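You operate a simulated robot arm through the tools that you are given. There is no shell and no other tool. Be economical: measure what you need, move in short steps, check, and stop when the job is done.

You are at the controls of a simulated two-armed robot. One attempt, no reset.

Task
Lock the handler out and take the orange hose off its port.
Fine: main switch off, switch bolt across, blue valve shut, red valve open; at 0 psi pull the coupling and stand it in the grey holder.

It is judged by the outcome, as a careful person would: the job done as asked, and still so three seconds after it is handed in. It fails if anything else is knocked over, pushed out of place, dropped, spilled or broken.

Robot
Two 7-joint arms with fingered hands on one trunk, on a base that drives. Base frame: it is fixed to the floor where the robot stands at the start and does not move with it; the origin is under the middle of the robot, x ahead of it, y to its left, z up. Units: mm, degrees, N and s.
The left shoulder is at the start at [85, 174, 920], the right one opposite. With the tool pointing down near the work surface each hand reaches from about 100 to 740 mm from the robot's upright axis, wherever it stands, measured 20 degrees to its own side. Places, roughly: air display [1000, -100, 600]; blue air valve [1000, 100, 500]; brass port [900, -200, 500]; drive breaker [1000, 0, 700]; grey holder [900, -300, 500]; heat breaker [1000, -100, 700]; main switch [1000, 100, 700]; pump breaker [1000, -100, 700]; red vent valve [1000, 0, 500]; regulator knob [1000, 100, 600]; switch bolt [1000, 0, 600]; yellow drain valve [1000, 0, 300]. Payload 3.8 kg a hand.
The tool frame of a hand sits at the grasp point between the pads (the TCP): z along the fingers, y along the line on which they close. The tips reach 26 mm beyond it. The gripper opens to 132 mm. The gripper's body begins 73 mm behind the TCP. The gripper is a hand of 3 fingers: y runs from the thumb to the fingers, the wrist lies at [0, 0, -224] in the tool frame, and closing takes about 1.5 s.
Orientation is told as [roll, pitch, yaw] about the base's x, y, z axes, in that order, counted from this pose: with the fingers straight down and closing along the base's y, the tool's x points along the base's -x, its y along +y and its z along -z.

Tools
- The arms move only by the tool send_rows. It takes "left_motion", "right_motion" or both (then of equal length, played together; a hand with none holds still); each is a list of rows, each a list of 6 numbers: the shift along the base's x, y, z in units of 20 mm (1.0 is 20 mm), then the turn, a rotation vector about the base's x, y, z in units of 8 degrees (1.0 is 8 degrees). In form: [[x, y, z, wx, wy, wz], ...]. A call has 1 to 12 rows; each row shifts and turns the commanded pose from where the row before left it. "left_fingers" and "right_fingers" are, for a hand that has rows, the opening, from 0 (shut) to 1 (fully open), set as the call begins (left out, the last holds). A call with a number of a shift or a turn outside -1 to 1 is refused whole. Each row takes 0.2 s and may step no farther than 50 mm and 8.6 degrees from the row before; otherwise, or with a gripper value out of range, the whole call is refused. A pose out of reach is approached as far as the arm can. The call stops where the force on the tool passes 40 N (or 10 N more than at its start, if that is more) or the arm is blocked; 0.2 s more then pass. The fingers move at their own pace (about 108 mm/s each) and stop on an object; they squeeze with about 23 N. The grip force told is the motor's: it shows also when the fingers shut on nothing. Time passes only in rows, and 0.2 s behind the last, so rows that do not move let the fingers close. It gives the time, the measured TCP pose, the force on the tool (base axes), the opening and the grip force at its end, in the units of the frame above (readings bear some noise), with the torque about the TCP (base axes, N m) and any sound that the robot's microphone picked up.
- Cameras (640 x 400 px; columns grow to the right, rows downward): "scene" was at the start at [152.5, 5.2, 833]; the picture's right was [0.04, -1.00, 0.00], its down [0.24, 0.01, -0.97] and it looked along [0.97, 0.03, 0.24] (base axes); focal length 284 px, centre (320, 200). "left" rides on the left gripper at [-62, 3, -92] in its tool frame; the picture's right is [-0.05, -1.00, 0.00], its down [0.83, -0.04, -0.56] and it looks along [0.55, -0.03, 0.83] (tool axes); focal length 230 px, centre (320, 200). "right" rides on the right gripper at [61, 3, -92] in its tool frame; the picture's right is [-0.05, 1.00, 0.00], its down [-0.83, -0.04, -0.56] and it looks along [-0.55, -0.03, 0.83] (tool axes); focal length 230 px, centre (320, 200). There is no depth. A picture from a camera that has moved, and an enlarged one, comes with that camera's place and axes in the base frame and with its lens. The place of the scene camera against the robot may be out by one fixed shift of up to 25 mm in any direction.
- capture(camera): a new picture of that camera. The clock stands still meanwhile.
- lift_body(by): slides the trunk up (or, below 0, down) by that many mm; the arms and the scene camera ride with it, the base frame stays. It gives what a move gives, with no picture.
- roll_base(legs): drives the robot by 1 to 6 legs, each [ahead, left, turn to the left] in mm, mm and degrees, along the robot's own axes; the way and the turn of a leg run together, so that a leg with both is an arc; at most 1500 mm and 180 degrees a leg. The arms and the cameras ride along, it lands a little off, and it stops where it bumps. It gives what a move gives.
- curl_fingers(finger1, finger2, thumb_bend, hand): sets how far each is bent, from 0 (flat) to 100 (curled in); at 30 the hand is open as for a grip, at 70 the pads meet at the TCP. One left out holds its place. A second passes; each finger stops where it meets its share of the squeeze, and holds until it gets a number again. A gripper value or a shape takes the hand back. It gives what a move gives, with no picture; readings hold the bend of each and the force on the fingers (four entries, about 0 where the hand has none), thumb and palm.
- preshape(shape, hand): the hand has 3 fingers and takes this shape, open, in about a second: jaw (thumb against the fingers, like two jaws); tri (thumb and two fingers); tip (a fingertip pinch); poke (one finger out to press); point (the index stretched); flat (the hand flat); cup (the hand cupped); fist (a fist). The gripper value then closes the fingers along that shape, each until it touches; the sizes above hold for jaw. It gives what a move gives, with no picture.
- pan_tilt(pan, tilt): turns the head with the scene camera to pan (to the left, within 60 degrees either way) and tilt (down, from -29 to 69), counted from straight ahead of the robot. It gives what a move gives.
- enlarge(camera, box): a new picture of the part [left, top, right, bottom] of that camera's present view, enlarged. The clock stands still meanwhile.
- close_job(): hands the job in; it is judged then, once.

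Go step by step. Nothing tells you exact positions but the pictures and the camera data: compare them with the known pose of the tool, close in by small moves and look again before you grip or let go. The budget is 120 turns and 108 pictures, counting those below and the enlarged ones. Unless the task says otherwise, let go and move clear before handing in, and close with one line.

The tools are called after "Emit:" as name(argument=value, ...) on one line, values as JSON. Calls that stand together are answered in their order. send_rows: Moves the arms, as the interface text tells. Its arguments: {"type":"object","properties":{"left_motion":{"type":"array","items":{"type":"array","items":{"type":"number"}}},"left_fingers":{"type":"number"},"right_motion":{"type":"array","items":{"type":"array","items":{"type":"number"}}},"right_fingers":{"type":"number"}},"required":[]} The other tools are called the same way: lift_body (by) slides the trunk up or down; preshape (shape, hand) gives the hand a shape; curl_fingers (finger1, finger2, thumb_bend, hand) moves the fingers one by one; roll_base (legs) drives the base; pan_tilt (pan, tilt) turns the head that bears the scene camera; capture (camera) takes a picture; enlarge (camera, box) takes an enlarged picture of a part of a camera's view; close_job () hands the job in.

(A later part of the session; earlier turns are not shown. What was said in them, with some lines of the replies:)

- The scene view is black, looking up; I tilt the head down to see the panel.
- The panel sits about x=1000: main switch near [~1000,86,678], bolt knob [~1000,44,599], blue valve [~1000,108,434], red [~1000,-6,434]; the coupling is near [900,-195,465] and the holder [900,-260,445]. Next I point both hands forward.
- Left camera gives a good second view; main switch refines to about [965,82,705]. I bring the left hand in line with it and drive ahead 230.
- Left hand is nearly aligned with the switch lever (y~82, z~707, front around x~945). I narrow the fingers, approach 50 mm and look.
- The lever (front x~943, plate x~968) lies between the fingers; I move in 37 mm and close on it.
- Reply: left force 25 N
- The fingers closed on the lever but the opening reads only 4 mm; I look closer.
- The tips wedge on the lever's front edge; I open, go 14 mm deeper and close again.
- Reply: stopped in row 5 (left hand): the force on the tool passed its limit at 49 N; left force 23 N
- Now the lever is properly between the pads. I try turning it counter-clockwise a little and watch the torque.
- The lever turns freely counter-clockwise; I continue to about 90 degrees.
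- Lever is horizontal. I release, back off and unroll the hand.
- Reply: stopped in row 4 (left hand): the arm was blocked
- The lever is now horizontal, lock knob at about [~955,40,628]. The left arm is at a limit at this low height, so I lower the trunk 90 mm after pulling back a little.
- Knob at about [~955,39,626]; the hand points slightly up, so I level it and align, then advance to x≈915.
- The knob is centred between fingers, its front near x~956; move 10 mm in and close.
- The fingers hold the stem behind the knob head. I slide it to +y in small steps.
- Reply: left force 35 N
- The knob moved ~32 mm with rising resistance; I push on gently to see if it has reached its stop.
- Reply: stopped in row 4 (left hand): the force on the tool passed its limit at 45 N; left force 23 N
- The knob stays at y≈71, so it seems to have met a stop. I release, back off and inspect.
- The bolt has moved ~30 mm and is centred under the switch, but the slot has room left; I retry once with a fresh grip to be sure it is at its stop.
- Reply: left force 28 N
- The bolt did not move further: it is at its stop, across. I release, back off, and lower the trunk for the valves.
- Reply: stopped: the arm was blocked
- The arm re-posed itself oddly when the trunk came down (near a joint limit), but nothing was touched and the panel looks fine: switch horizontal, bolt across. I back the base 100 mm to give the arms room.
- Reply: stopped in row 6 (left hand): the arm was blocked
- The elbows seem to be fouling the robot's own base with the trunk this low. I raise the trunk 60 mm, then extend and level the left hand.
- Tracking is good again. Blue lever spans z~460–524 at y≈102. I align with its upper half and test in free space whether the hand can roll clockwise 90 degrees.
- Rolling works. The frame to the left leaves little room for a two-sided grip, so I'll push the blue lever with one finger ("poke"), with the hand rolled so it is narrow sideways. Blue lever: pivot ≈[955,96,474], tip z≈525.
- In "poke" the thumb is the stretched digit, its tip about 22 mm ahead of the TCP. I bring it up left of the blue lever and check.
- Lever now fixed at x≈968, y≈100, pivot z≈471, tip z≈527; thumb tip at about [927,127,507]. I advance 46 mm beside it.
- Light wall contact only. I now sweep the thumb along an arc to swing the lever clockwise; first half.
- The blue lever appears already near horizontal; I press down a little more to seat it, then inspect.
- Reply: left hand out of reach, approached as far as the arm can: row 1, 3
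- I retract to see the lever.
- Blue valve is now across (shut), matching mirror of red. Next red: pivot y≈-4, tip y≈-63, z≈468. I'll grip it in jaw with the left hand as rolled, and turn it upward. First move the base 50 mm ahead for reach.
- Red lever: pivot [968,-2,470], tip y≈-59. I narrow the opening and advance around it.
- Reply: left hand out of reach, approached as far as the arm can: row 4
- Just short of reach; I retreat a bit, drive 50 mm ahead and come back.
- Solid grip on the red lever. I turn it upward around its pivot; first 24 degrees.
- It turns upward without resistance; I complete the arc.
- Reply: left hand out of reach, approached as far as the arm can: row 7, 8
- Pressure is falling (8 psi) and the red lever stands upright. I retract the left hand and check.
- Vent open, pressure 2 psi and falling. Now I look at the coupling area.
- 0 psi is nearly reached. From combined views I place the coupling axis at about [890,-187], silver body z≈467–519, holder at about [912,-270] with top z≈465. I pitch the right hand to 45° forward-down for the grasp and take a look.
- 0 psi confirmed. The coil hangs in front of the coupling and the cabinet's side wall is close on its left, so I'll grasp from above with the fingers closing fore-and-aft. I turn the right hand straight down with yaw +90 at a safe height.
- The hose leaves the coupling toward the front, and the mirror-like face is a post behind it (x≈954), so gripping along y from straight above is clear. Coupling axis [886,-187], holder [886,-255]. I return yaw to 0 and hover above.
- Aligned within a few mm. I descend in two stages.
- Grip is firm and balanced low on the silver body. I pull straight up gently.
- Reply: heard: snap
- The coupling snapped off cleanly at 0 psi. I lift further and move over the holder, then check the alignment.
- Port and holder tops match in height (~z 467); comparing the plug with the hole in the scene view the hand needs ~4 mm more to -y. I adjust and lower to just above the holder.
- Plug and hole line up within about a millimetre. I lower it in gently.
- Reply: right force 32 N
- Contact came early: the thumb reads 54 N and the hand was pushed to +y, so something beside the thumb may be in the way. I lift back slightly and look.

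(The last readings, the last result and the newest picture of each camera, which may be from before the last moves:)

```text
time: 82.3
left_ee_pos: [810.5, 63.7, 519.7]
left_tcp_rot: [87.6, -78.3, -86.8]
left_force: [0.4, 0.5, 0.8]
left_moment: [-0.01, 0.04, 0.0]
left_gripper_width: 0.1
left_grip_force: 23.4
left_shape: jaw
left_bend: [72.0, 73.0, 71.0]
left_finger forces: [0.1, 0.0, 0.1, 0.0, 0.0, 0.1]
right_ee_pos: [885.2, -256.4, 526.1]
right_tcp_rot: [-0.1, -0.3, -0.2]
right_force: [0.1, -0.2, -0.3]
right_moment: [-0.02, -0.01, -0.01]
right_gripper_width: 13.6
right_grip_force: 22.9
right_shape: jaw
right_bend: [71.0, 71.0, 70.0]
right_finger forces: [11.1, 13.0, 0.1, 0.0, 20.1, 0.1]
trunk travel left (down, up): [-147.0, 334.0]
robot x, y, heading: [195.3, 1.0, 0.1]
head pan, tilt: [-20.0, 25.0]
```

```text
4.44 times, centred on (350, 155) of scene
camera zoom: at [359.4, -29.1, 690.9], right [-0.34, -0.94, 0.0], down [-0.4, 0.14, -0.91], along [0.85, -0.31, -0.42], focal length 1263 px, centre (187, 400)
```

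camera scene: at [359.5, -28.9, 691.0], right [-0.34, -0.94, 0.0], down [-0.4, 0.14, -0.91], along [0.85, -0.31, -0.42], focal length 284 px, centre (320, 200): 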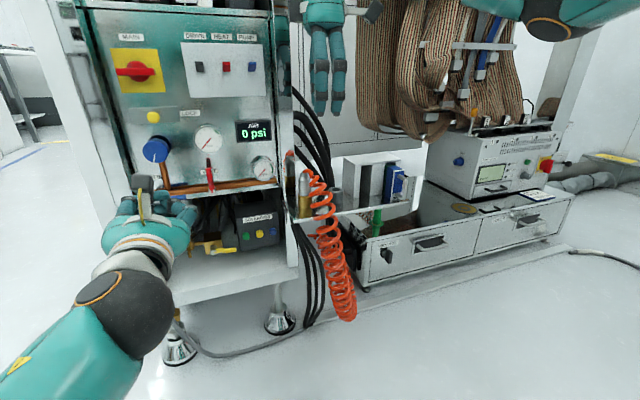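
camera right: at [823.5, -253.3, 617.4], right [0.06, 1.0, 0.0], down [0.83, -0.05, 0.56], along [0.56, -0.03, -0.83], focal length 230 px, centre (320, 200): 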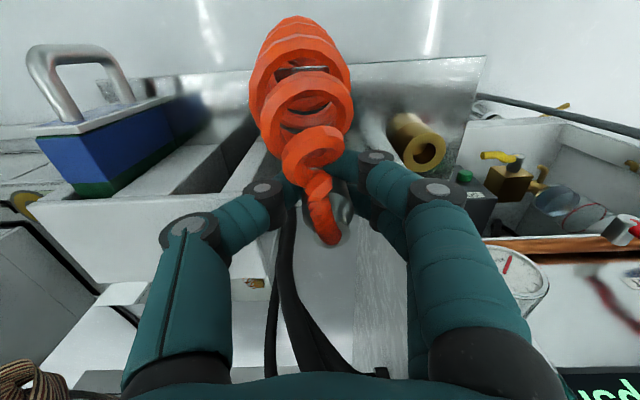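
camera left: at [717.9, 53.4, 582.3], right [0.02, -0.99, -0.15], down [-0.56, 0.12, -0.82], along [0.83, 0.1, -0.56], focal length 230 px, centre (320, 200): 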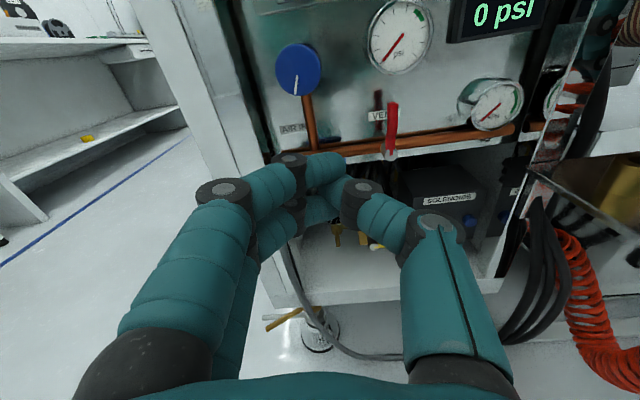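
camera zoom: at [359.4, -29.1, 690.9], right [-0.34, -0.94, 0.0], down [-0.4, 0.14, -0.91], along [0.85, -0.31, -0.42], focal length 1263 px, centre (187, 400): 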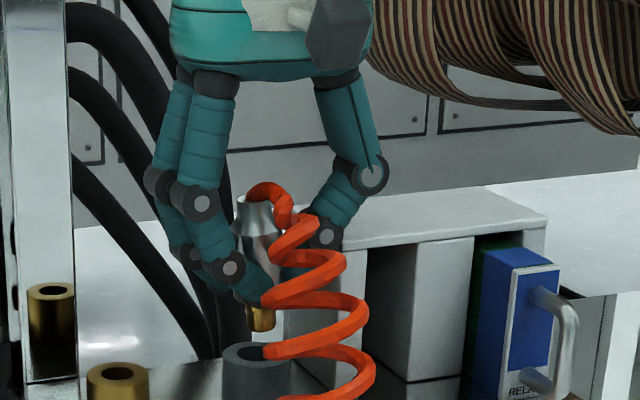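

The thumb's knuckle lands on the grey box's left edge (face at y≈-298). I lift 30 mm and yaw the hand −56° so the thumb swings to the front, keeping the coupling over the holder.

Emit:
send_rows(right_motion=[[0, 0, 0.8, 0, 0, 0], [0, 0, 0.8, 0, 0, 0], [0, 0, 0, 0, 0, -1], [0, 0, 0, 0, 0, -1], [0, 0, 0, 0, 0, -1], [0, 0, 0, 0, 0, -1], [0, 0, 0, 0, 0, -1], [0, 0, 0, 0, 0, -1], [0, 0, 0, 0, 0, -1], [0, 0, 0, 0, 0, 0]])

Emit:
enlarge(camera="scene", box=[280, 110, 400, 200])

Emit:
capture(camera="right")

```text
time: 84.5
left_ee_pos: [809.9, 64.8, 520.2]
left_tcp_rot: [87.8, -78.4, -86.7]
left_force: [-0.8, 0.4, 0.0]
left_moment: [0.0, 0.01, -0.02]
left_gripper_width: 0.2
left_grip_force: 23.1
left_shape: jaw
left_bend: [72.0, 73.0, 71.0]
left_finger forces: [0.0, 0.0, 0.1, 0.1, 0.0, 0.1]
right_ee_pos: [887.3, -255.8, 558.6]
right_tcp_rot: [0.1, -0.5, -56.3]
right_force: [0.8, 0.1, -0.8]
right_moment: [-0.01, 0.0, -0.01]
right_gripper_width: 13.3
right_grip_force: 23.1
right_shape: jaw
right_bend: [71.0, 71.0, 70.0]
right_finger forces: [11.0, 13.1, 0.0, 0.0, 20.1, 0.0]
trunk travel left (down, up): [-147.0, 334.0]
robot x, y, heading: [204.9, 6.3, 0.1]
head pan, tilt: [-20.0, 25.0]
```

```text
4.44 times, centred on (340, 155) of scene
camera zoom: at [359.5, -28.9, 691.0], right [-0.34, -0.94, 0.0], down [-0.4, 0.14, -0.91], along [0.85, -0.31, -0.42], focal length 1263 px, centre (231, 400)
```

zoom: 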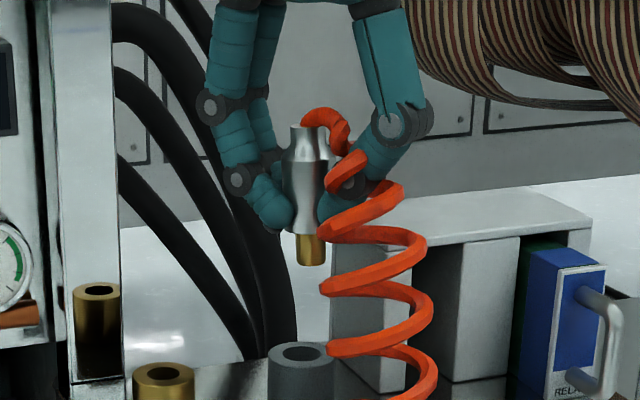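

```text
28 pictures are left
camera right: at [854.9, -201.3, 649.9], right [0.86, 0.51, 0.0], down [0.42, -0.71, 0.56], along [0.29, -0.48, -0.83], focal length 230 px, centre (320, 200)
```

right: 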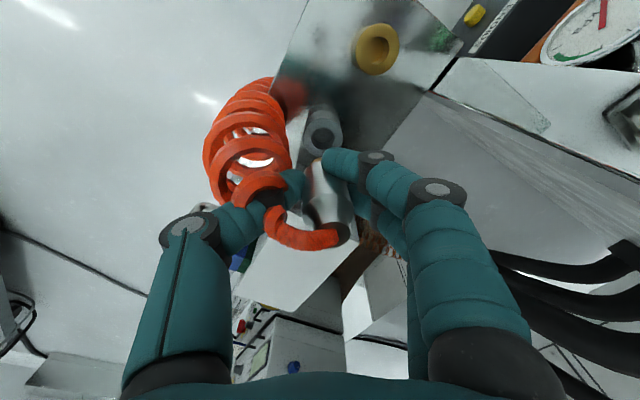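

Now the right camera sees the holder beneath the coupling; I zoom in.

Emit:
enlarge(camera="right", box=[240, 10, 440, 260])

```text
1.60 times, centred on (340, 135) of right
camera zoom: at [854.9, -201.3, 649.9], right [0.86, 0.51, 0.0], down [0.42, -0.71, 0.56], along [0.29, -0.48, -0.83], focal length 368 px, centre (288, 304)
```

zoom: 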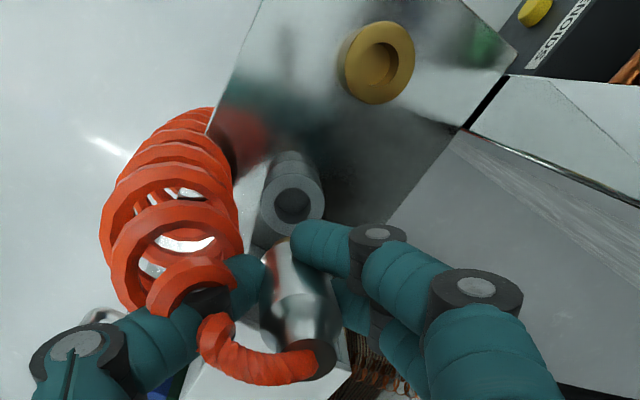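

Emit:
enlarge(camera="right", box=[280, 100, 380, 260])

Emit:
enlarge(camera="scene", box=[320, 130, 370, 200])

```text
2.50 times, centred on (330, 180) of right
camera zoom: at [854.9, -201.3, 649.9], right [0.86, 0.51, 0.0], down [0.42, -0.71, 0.56], along [0.29, -0.48, -0.83], focal length 575 px, centre (295, 250)
```

zoom: 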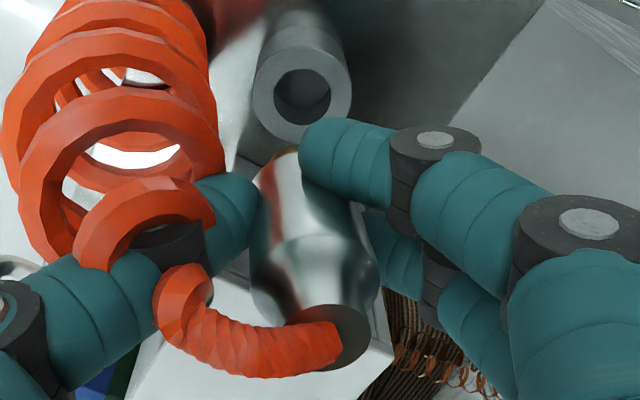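

```text
5.71 times, centred on (345, 165) of scene
camera zoom: at [359.5, -28.9, 691.0], right [-0.34, -0.94, 0.0], down [-0.4, 0.14, -0.91], along [0.85, -0.31, -0.42], focal length 1623 px, centre (177, 400)
```

zoom: 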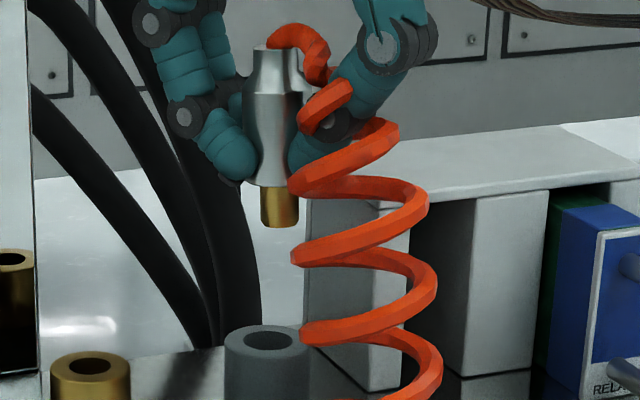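

Combined estimate puts the hole at about [886,-253.6]. I shift +2.2 mm in y, −1 in x, lower 28 mm and check again.

Emit:
send_rows(right_motion=[[-0.05, 0.11, 0, 0, 0, 0], [0, 0, -0.7, 0, 0, 0], [0, 0, -0.7, 0, 0, 0], [0, 0, -0.1, 0, 0, 0]])

Emit:
enlarge(camera="scene", box=[320, 130, 380, 200])

Emit:
enlarge(camera="right", box=[280, 100, 380, 260])

```text
time: 85.5
left_ee_pos: [809.5, 64.6, 521.1]
left_tcp_rot: [87.7, -78.3, -86.8]
left_force: [-0.7, 0.3, 0.1]
left_moment: [-0.01, 0.0, 0.02]
left_gripper_width: 0.2
left_grip_force: 22.5
left_shape: jaw
left_bend: [72.0, 73.0, 71.0]
left_finger forces: [0.1, 0.0, 0.1, 0.0, 0.0, 0.1]
right_ee_pos: [886.4, -251.3, 529.4]
right_tcp_rot: [0.1, -0.5, -56.0]
right_force: [0.3, -0.1, -1.3]
right_moment: [0.0, 0.01, 0.02]
right_gripper_width: 13.5
right_grip_force: 23.0
right_shape: jaw
right_bend: [71.0, 71.0, 70.0]
right_finger forces: [10.8, 13.1, 0.1, 0.1, 20.0, 0.1]
trunk travel left (down, up): [-147.0, 334.0]
robot x, y, heading: [202.9, 3.4, 0.0]
head pan, tilt: [-20.0, 25.0]
```

```text
5.71 times, centred on (350, 165) of scene
camera zoom: at [359.5, -28.9, 691.0], right [-0.34, -0.94, 0.0], down [-0.4, 0.14, -0.91], along [0.85, -0.31, -0.42], focal length 1623 px, centre (149, 400)
```

zoom: 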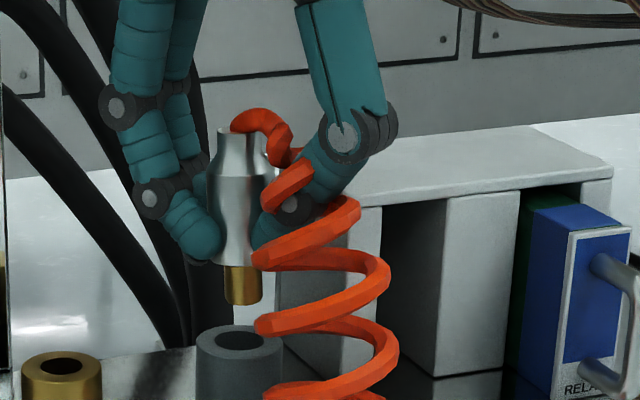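

```text
2.50 times, centred on (330, 180) of right
camera zoom: at [853.5, -198.6, 620.7], right [0.86, 0.51, 0.0], down [0.42, -0.71, 0.56], along [0.29, -0.48, -0.83], focal length 575 px, centre (295, 250)
```

zoom: 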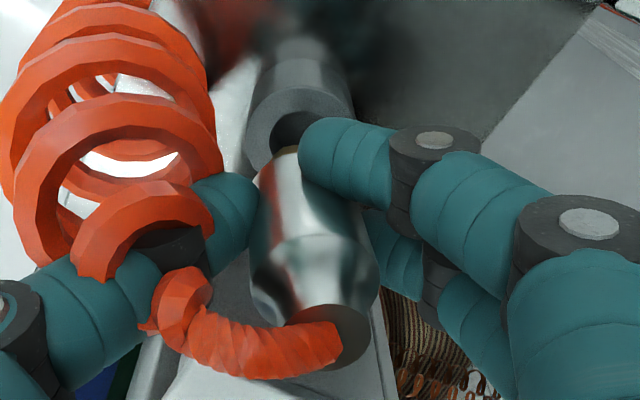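

Alignment is within about a millimetre in both views; I lower slowly.

Emit:
send_rows(right_motion=[[0, 0, -0.3, 0, 0, 0], [0, 0, -0.3, 0, 0, 0], [0, 0, -0.3, 0, 0, 0], [0, 0, -0.2, 0, 0, 0], [0, 0, 0, 0, 0, 0]])

Emit:
enlarge(camera="scene", box=[320, 130, 380, 200])

```text
time: 86.7
left_ee_pos: [810.5, 64.2, 520.9]
left_tcp_rot: [87.7, -78.2, -86.7]
left_force: [0.6, -0.4, 1.0]
left_moment: [0.0, 0.02, 0.04]
left_gripper_width: 0.0
left_grip_force: 22.9
left_shape: jaw
left_bend: [72.0, 73.0, 71.0]
left_finger forces: [0.0, 0.0, 0.0, 0.1, 0.0, 0.0]
right_ee_pos: [886.3, -253.1, 507.4]
right_tcp_rot: [0.2, -0.5, -56.0]
right_force: [-0.4, 0.0, -1.0]
right_moment: [0.01, -0.03, -0.02]
right_gripper_width: 13.5
right_grip_force: 23.3
right_shape: jaw
right_bend: [71.0, 71.0, 70.0]
right_finger forces: [10.9, 13.1, 0.0, 0.0, 20.1, 0.0]
trunk travel left (down, up): [-147.0, 334.0]
robot x, y, heading: [202.1, 1.0, 0.2]
head pan, tilt: [-20.0, 25.0]
```

```text
5.71 times, centred on (350, 165) of scene
camera zoom: at [359.5, -28.9, 691.0], right [-0.34, -0.94, 0.0], down [-0.4, 0.14, -0.91], along [0.85, -0.31, -0.42], focal length 1623 px, centre (149, 400)
```

zoom: 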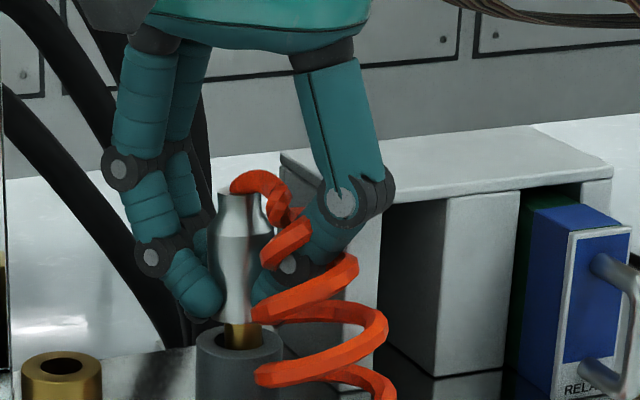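

The plug is entering the hole with no force. I lower the rest until it seats.

Emit:
send_rows(right_motion=[[0, 0, -0.2, 0, 0, 0], [0, 0, -0.2, 0, 0, 0], [0, 0, -0.15, 0, 0, 0], [0, 0, 0, 0, 0, 0]])

Emit:
enlarge(camera="scene", box=[320, 130, 380, 200])

```text
time: 87.7
left_ee_pos: [809.3, 65.6, 520.6]
left_tcp_rot: [87.9, -78.4, -86.9]
left_force: [-0.5, -0.3, -0.1]
left_moment: [0.01, -0.03, 0.0]
left_gripper_width: 0.0
left_grip_force: 22.6
left_shape: jaw
left_bend: [72.0, 73.0, 71.0]
left_finger forces: [0.0, 0.1, 0.0, 0.0, 0.0, 0.1]
right_ee_pos: [886.0, -252.5, 497.2]
right_tcp_rot: [0.2, -0.4, -56.0]
right_force: [-0.7, 1.2, 2.3]
right_moment: [0.01, -0.05, 0.02]
right_gripper_width: 13.5
right_grip_force: 22.7
right_shape: jaw
right_bend: [71.0, 71.0, 70.0]
right_finger forces: [11.0, 13.4, 0.0, 0.0, 20.9, 0.0]
trunk travel left (down, up): [-147.0, 334.0]
robot x, y, heading: [203.1, 2.8, 0.0]
head pan, tilt: [-20.0, 25.0]
```

```text
5.71 times, centred on (350, 165) of scene
camera zoom: at [359.3, -28.8, 691.1], right [-0.34, -0.94, 0.0], down [-0.4, 0.14, -0.91], along [0.85, -0.31, -0.42], focal length 1623 px, centre (149, 400)
```

zoom: 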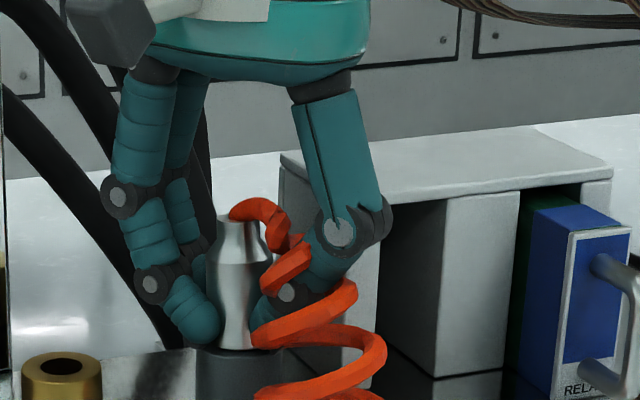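

It appears seated; one small press confirms, then I open the fingers.

Emit:
send_rows(right_motion=[[0, 0, -0.1, 0, 0, 0], [0, 0, 0, 0, 0, 0]])

Emit:
send_rows(right_motion=[[0, 0, 0, 0, 0, 0], [0, 0, 0, 0, 0, 0], [0, 0, 0, 0, 0, 0]], right_fingers=0.3)

Emit:
enlarge(camera="scene", box=[320, 130, 380, 200])

```text
time: 88.3
left_ee_pos: [809.4, 64.1, 521.7]
left_tcp_rot: [88.0, -78.4, -87.1]
left_force: [0.2, 0.3, -1.0]
left_moment: [0.01, -0.02, 0.02]
left_gripper_width: 0.0
left_grip_force: 23.2
left_shape: jaw
left_bend: [72.0, 73.0, 71.0]
left_finger forces: [0.0, 0.0, 0.1, 0.0, 0.0, 0.0]
right_ee_pos: [885.3, -252.7, 495.3]
right_tcp_rot: [0.2, -0.7, -55.9]
right_force: [-1.9, -0.3, 9.1]
right_moment: [-0.04, -0.06, 0.0]
right_gripper_width: 14.3
right_grip_force: 22.8
right_shape: jaw
right_bend: [71.0, 72.0, 71.0]
right_finger forces: [11.0, 13.8, 0.0, 0.0, 23.1, 0.0]
trunk travel left (down, up): [-147.0, 334.0]
robot x, y, heading: [199.3, -1.5, 0.1]
head pan, tilt: [-20.0, 25.0]
```

```text
time: 89.1
left_ee_pos: [809.3, 63.2, 521.5]
left_tcp_rot: [87.8, -78.3, -86.9]
left_force: [-0.4, 0.3, 0.3]
left_moment: [-0.03, 0.03, -0.01]
left_gripper_width: 0.0
left_grip_force: 22.6
left_shape: jaw
left_bend: [72.0, 73.0, 71.0]
left_finger forces: [0.1, 0.0, 0.0, 0.0, 0.0, 0.0]
right_ee_pos: [884.9, -251.7, 494.1]
right_tcp_rot: [0.1, -0.4, -56.0]
right_force: [0.2, -0.8, -0.1]
right_moment: [-0.01, 0.01, 0.0]
right_gripper_width: 38.9
right_grip_force: 0.1
right_shape: jaw
right_bend: [74.0, 74.0, 70.0]
right_finger forces: [0.0, 0.1, 0.0, 0.0, 0.0, 0.0]
trunk travel left (down, up): [-147.0, 334.0]
robot x, y, heading: [200.7, 1.6, 0.6]
head pan, tilt: [-20.0, 25.0]
```

```text
5.71 times, centred on (350, 165) of scene
camera zoom: at [359.5, -28.9, 691.0], right [-0.34, -0.94, 0.0], down [-0.4, 0.14, -0.91], along [0.85, -0.31, -0.42], focal length 1623 px, centre (149, 400)
```

zoom: 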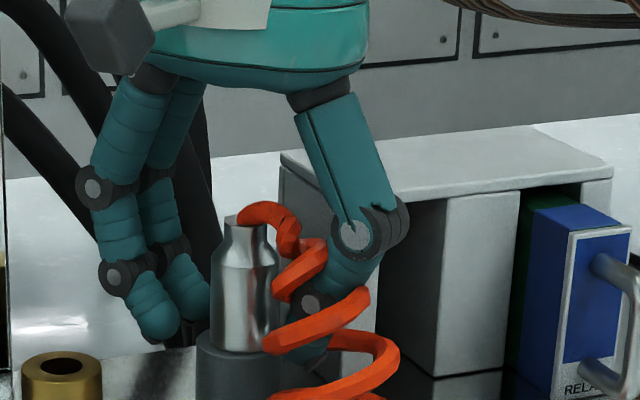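

The coupling stands in the holder on its own. Before lifting I check that the thumb isn't hooked under the hose.

Emit:
capture(camera="right")

```text
19 pictures are left
camera right: at [853.3, -198.5, 585.2], right [0.86, 0.51, 0.0], down [0.43, -0.71, 0.56], along [0.29, -0.48, -0.83], focal length 230 px, centre (320, 200)
```

right: 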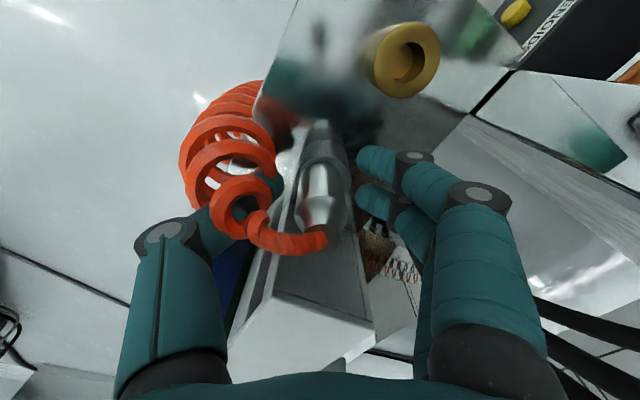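

The hose lies across above the thumb tip. I open wider, so the thumb slides outward from under it, and watch forces.

Emit:
send_rows(right_motion=[[0, 0, 0, 0, 0, 0], [0, 0, 0, 0, 0, 0], [0, 0, 0, 0, 0, 0], [-0.3, -0.2, 0, 0, 0, 0], [-0.3, -0.2, 0, 0, 0, 0], [-0.2, -0.1, 0, 0, 0, 0]], right_fingers=0.75)

Emit:
capture(camera="right")

Emit:
enlarge(camera="scene", box=[300, 120, 390, 200])

```text
time: 90.5
left_ee_pos: [809.3, 63.8, 521.1]
left_tcp_rot: [87.8, -78.3, -86.8]
left_force: [0.6, 0.3, -0.1]
left_moment: [0.03, 0.0, 0.01]
left_gripper_width: 0.0
left_grip_force: 22.8
left_shape: jaw
left_bend: [72.0, 73.0, 71.0]
left_finger forces: [0.1, 0.1, 0.0, 0.0, 0.0, 0.0]
right_ee_pos: [869.5, -261.9, 493.7]
right_tcp_rot: [0.1, -0.6, -56.1]
right_force: [-0.4, 0.2, 0.0]
right_moment: [0.02, 0.0, 0.0]
right_gripper_width: 99.0
right_grip_force: 0.1
right_shape: jaw
right_bend: [64.0, 64.0, 60.0]
right_finger forces: [0.0, 0.0, 0.1, 0.0, 0.1, 0.0]
trunk travel left (down, up): [-147.0, 334.0]
robot x, y, heading: [197.3, -0.7, -0.1]
head pan, tilt: [-20.0, 25.0]
```

```text
18 pictures are left
camera right: at [837.6, -208.8, 584.8], right [0.86, 0.51, 0.0], down [0.42, -0.71, 0.56], along [0.29, -0.48, -0.83], focal length 230 px, centre (320, 200)
```

right: 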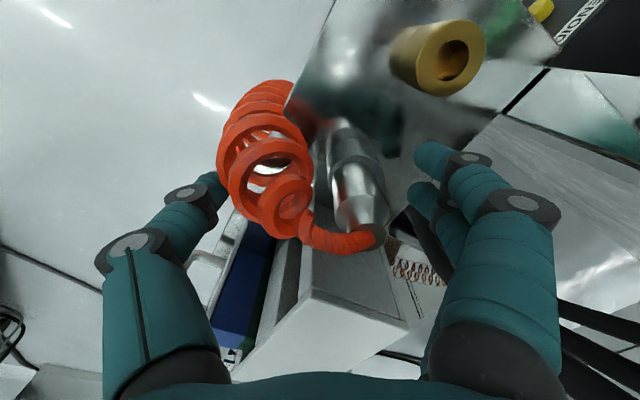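

```text
5.00 times, centred on (345, 160) of scene
camera zoom: at [359.5, -28.9, 691.0], right [-0.34, -0.94, 0.0], down [-0.4, 0.14, -0.91], along [0.85, -0.31, -0.42], focal length 1420 px, centre (195, 400)
```

zoom: 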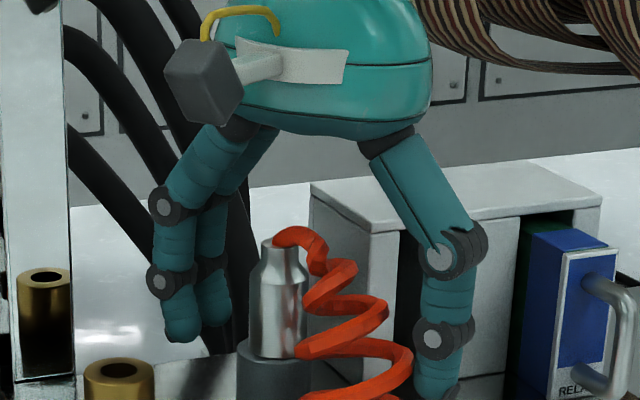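

The thumb is now clear of the hose. I raise the hand straight up.

Emit:
send_rows(right_motion=[[0, 0, 0.4, 0, 0, 0], [0, 0, 0.6, 0, 0, 0], [0, 0, 0.8, 0, 0, 0], [0, 0, 1, 0, 0, 0], [0, 0, 1, 0, 0, 0], [0, 0, 1, 0, 0, 0], [0, 0, 1, 0, 0, 0], [0, 0, 1, 0, 0, 0], [0, 0, 1, 0, 0, 0]])

Emit:
capture(camera="scene")

Emit:
enlarge(camera="scene", box=[280, 120, 400, 210])

```text
time: 92.5
left_ee_pos: [809.5, 63.9, 520.8]
left_tcp_rot: [87.7, -78.4, -86.9]
left_force: [0.3, 0.2, 0.1]
left_moment: [0.01, 0.0, -0.01]
left_gripper_width: 0.1
left_grip_force: 22.6
left_shape: jaw
left_bend: [72.0, 73.0, 71.0]
left_finger forces: [0.0, 0.1, 0.1, 0.0, 0.1, 0.0]
right_ee_pos: [869.2, -261.6, 648.9]
right_tcp_rot: [0.1, -0.5, -56.0]
right_force: [0.5, 0.8, 0.7]
right_moment: [-0.02, -0.01, 0.03]
right_gripper_width: 98.8
right_grip_force: 0.0
right_shape: jaw
right_bend: [64.0, 64.0, 60.0]
right_finger forces: [0.1, 0.1, 0.0, 0.1, 0.1, 0.1]
trunk travel left (down, up): [-147.0, 334.0]
robot x, y, heading: [197.6, 1.5, 0.2]
head pan, tilt: [-20.0, 25.0]
```

```text
16 pictures are left
camera scene: at [359.4, -28.8, 691.0], right [-0.34, -0.94, 0.0], down [-0.4, 0.14, -0.91], along [0.85, -0.31, -0.42], focal length 284 px, centre (320, 200)
```

scene: 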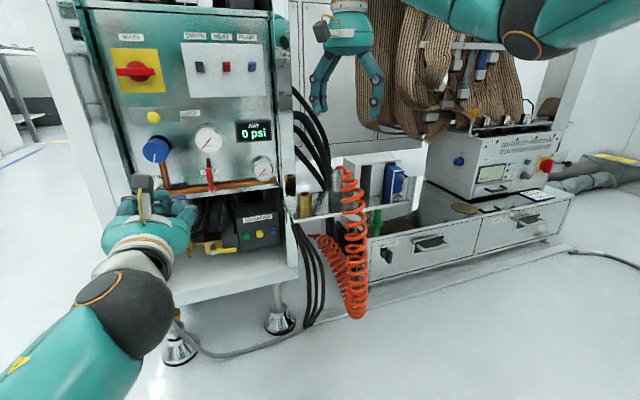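

```text
4.44 times, centred on (340, 165) of scene
camera zoom: at [359.4, -28.8, 691.0], right [-0.34, -0.94, 0.0], down [-0.4, 0.14, -0.91], along [0.85, -0.31, -0.42], focal length 1263 px, centre (231, 356)
```

zoom: 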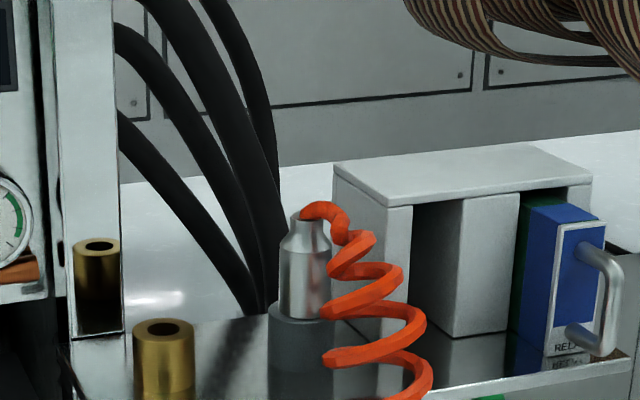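

The coupling stands upright and the box is where it was. I retract the left hand and check the panel a last time.

Emit:
send_rows(left_motion=[[-1, 0.3, 0, 0, 0, 0], [-1, 0.3, 0, 0, 0, 0], [-1, 0.3, 0, 0, 0, 0], [-1, 0.3, 0, 0, 0, 0]])

Emit:
roll_base(legs=[[-150, 0, 0]])

Emit:
pan_tilt(pan=-5, tilt=15)

Emit:
capture(camera="scene")

Emit:
enlarge(camera="scene", box=[230, 90, 430, 240])

```text
time: 93.5
left_ee_pos: [729.1, 88.5, 522.2]
left_tcp_rot: [88.0, -78.3, -87.1]
left_force: [1.0, 0.1, -1.1]
left_moment: [0.0, -0.02, 0.03]
left_gripper_width: 0.1
left_grip_force: 22.8
left_shape: jaw
left_bend: [72.0, 73.0, 71.0]
left_finger forces: [0.0, 0.1, 0.0, 0.0, 0.0, 0.1]
right_ee_pos: [871.3, -262.1, 650.1]
right_tcp_rot: [0.1, -0.6, -56.0]
right_force: [-0.4, 0.4, 0.4]
right_moment: [-0.01, 0.0, -0.03]
right_gripper_width: 98.5
right_grip_force: 0.0
right_shape: jaw
right_bend: [64.0, 64.0, 60.0]
right_finger forces: [0.0, 0.0, 0.1, 0.0, 0.0, 0.0]
trunk travel left (down, up): [-147.0, 334.0]
robot x, y, heading: [197.2, -1.7, 0.2]
head pan, tilt: [-20.0, 25.0]
```

```text
time: 94.9
left_ee_pos: [581.1, 86.6, 521.0]
left_tcp_rot: [87.9, -78.3, -87.0]
left_force: [0.8, -0.1, -0.6]
left_moment: [-0.02, 0.03, 0.0]
left_gripper_width: 0.1
left_grip_force: 22.8
left_shape: jaw
left_bend: [72.0, 73.0, 71.0]
left_finger forces: [0.0, 0.0, 0.1, 0.1, 0.0, 0.0]
right_ee_pos: [721.2, -262.7, 649.9]
right_tcp_rot: [0.1, -0.4, -56.1]
right_force: [1.0, -0.9, 0.8]
right_moment: [-0.03, -0.02, 0.0]
right_gripper_width: 98.7
right_grip_force: 0.1
right_shape: jaw
right_bend: [64.0, 64.0, 60.0]
right_finger forces: [0.1, 0.0, 0.0, 0.1, 0.0, 0.1]
trunk travel left (down, up): [-147.0, 334.0]
robot x, y, heading: [48.6, -1.5, 0.2]
head pan, tilt: [-20.0, 25.0]
```

```text
time: 95.7
left_ee_pos: [579.9, 88.7, 520.7]
left_tcp_rot: [87.9, -78.3, -87.0]
left_force: [0.9, 0.4, 0.0]
left_moment: [-0.02, 0.02, 0.0]
left_gripper_width: 0.1
left_grip_force: 23.1
left_shape: jaw
left_bend: [72.0, 73.0, 71.0]
left_finger forces: [0.0, 0.0, 0.0, 0.0, 0.0, 0.1]
right_ee_pos: [722.0, -262.5, 649.2]
right_tcp_rot: [0.1, -0.5, -56.1]
right_force: [-0.3, -0.3, 0.4]
right_moment: [0.0, -0.01, 0.02]
right_gripper_width: 98.7
right_grip_force: 0.0
right_shape: jaw
right_bend: [64.0, 64.0, 60.0]
right_finger forces: [0.0, 0.0, 0.1, 0.0, 0.1, 0.0]
trunk travel left (down, up): [-147.0, 334.0]
robot x, y, heading: [49.8, 1.2, 0.1]
head pan, tilt: [-5.0, 15.0]
```

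```text
14 pictures are left
camera scene: at [217.3, -5.9, 707.2], right [-0.09, -1.0, 0.0], down [-0.26, 0.02, -0.97], along [0.96, -0.08, -0.26], focal length 284 px, centre (320, 200)
```

scene: 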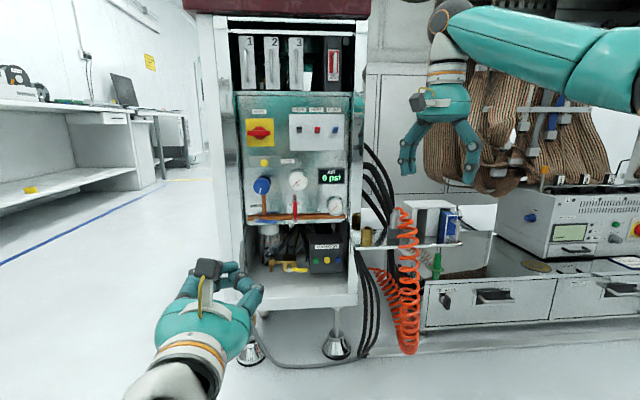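

```text
2.67 times, centred on (330, 165) of scene
camera zoom: at [217.3, -5.9, 707.2], right [-0.09, -1.0, 0.0], down [-0.26, 0.02, -0.97], along [0.96, -0.08, -0.26], focal length 758 px, centre (293, 293)
```

zoom: 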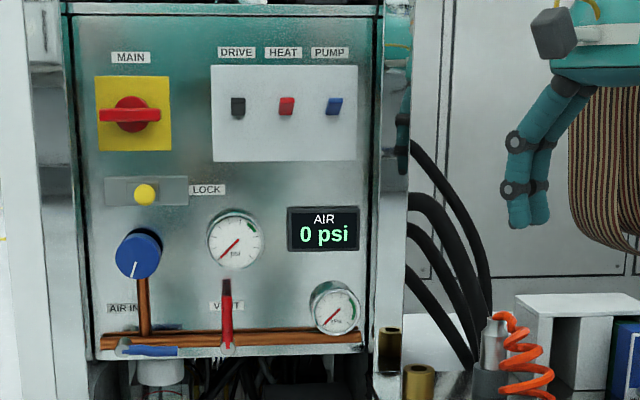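

Everything checks out: the main switch is off, the bolt is across, the blue valve is shut, the red valve is open, the display reads 0 psi and the coupling is standing in the holder. I hand the job in.

Emit:
close_job()

```text
The job is handed in.
```

The handler is locked out: main switch off, bolt across against its stop, blue valve shut, red valve open. At 0 psi I pulled the orange hose's coupling off its port and stood it in the grey holder; on the first try my thumb pressed the grey box beside the holder, but it did not appear to move.
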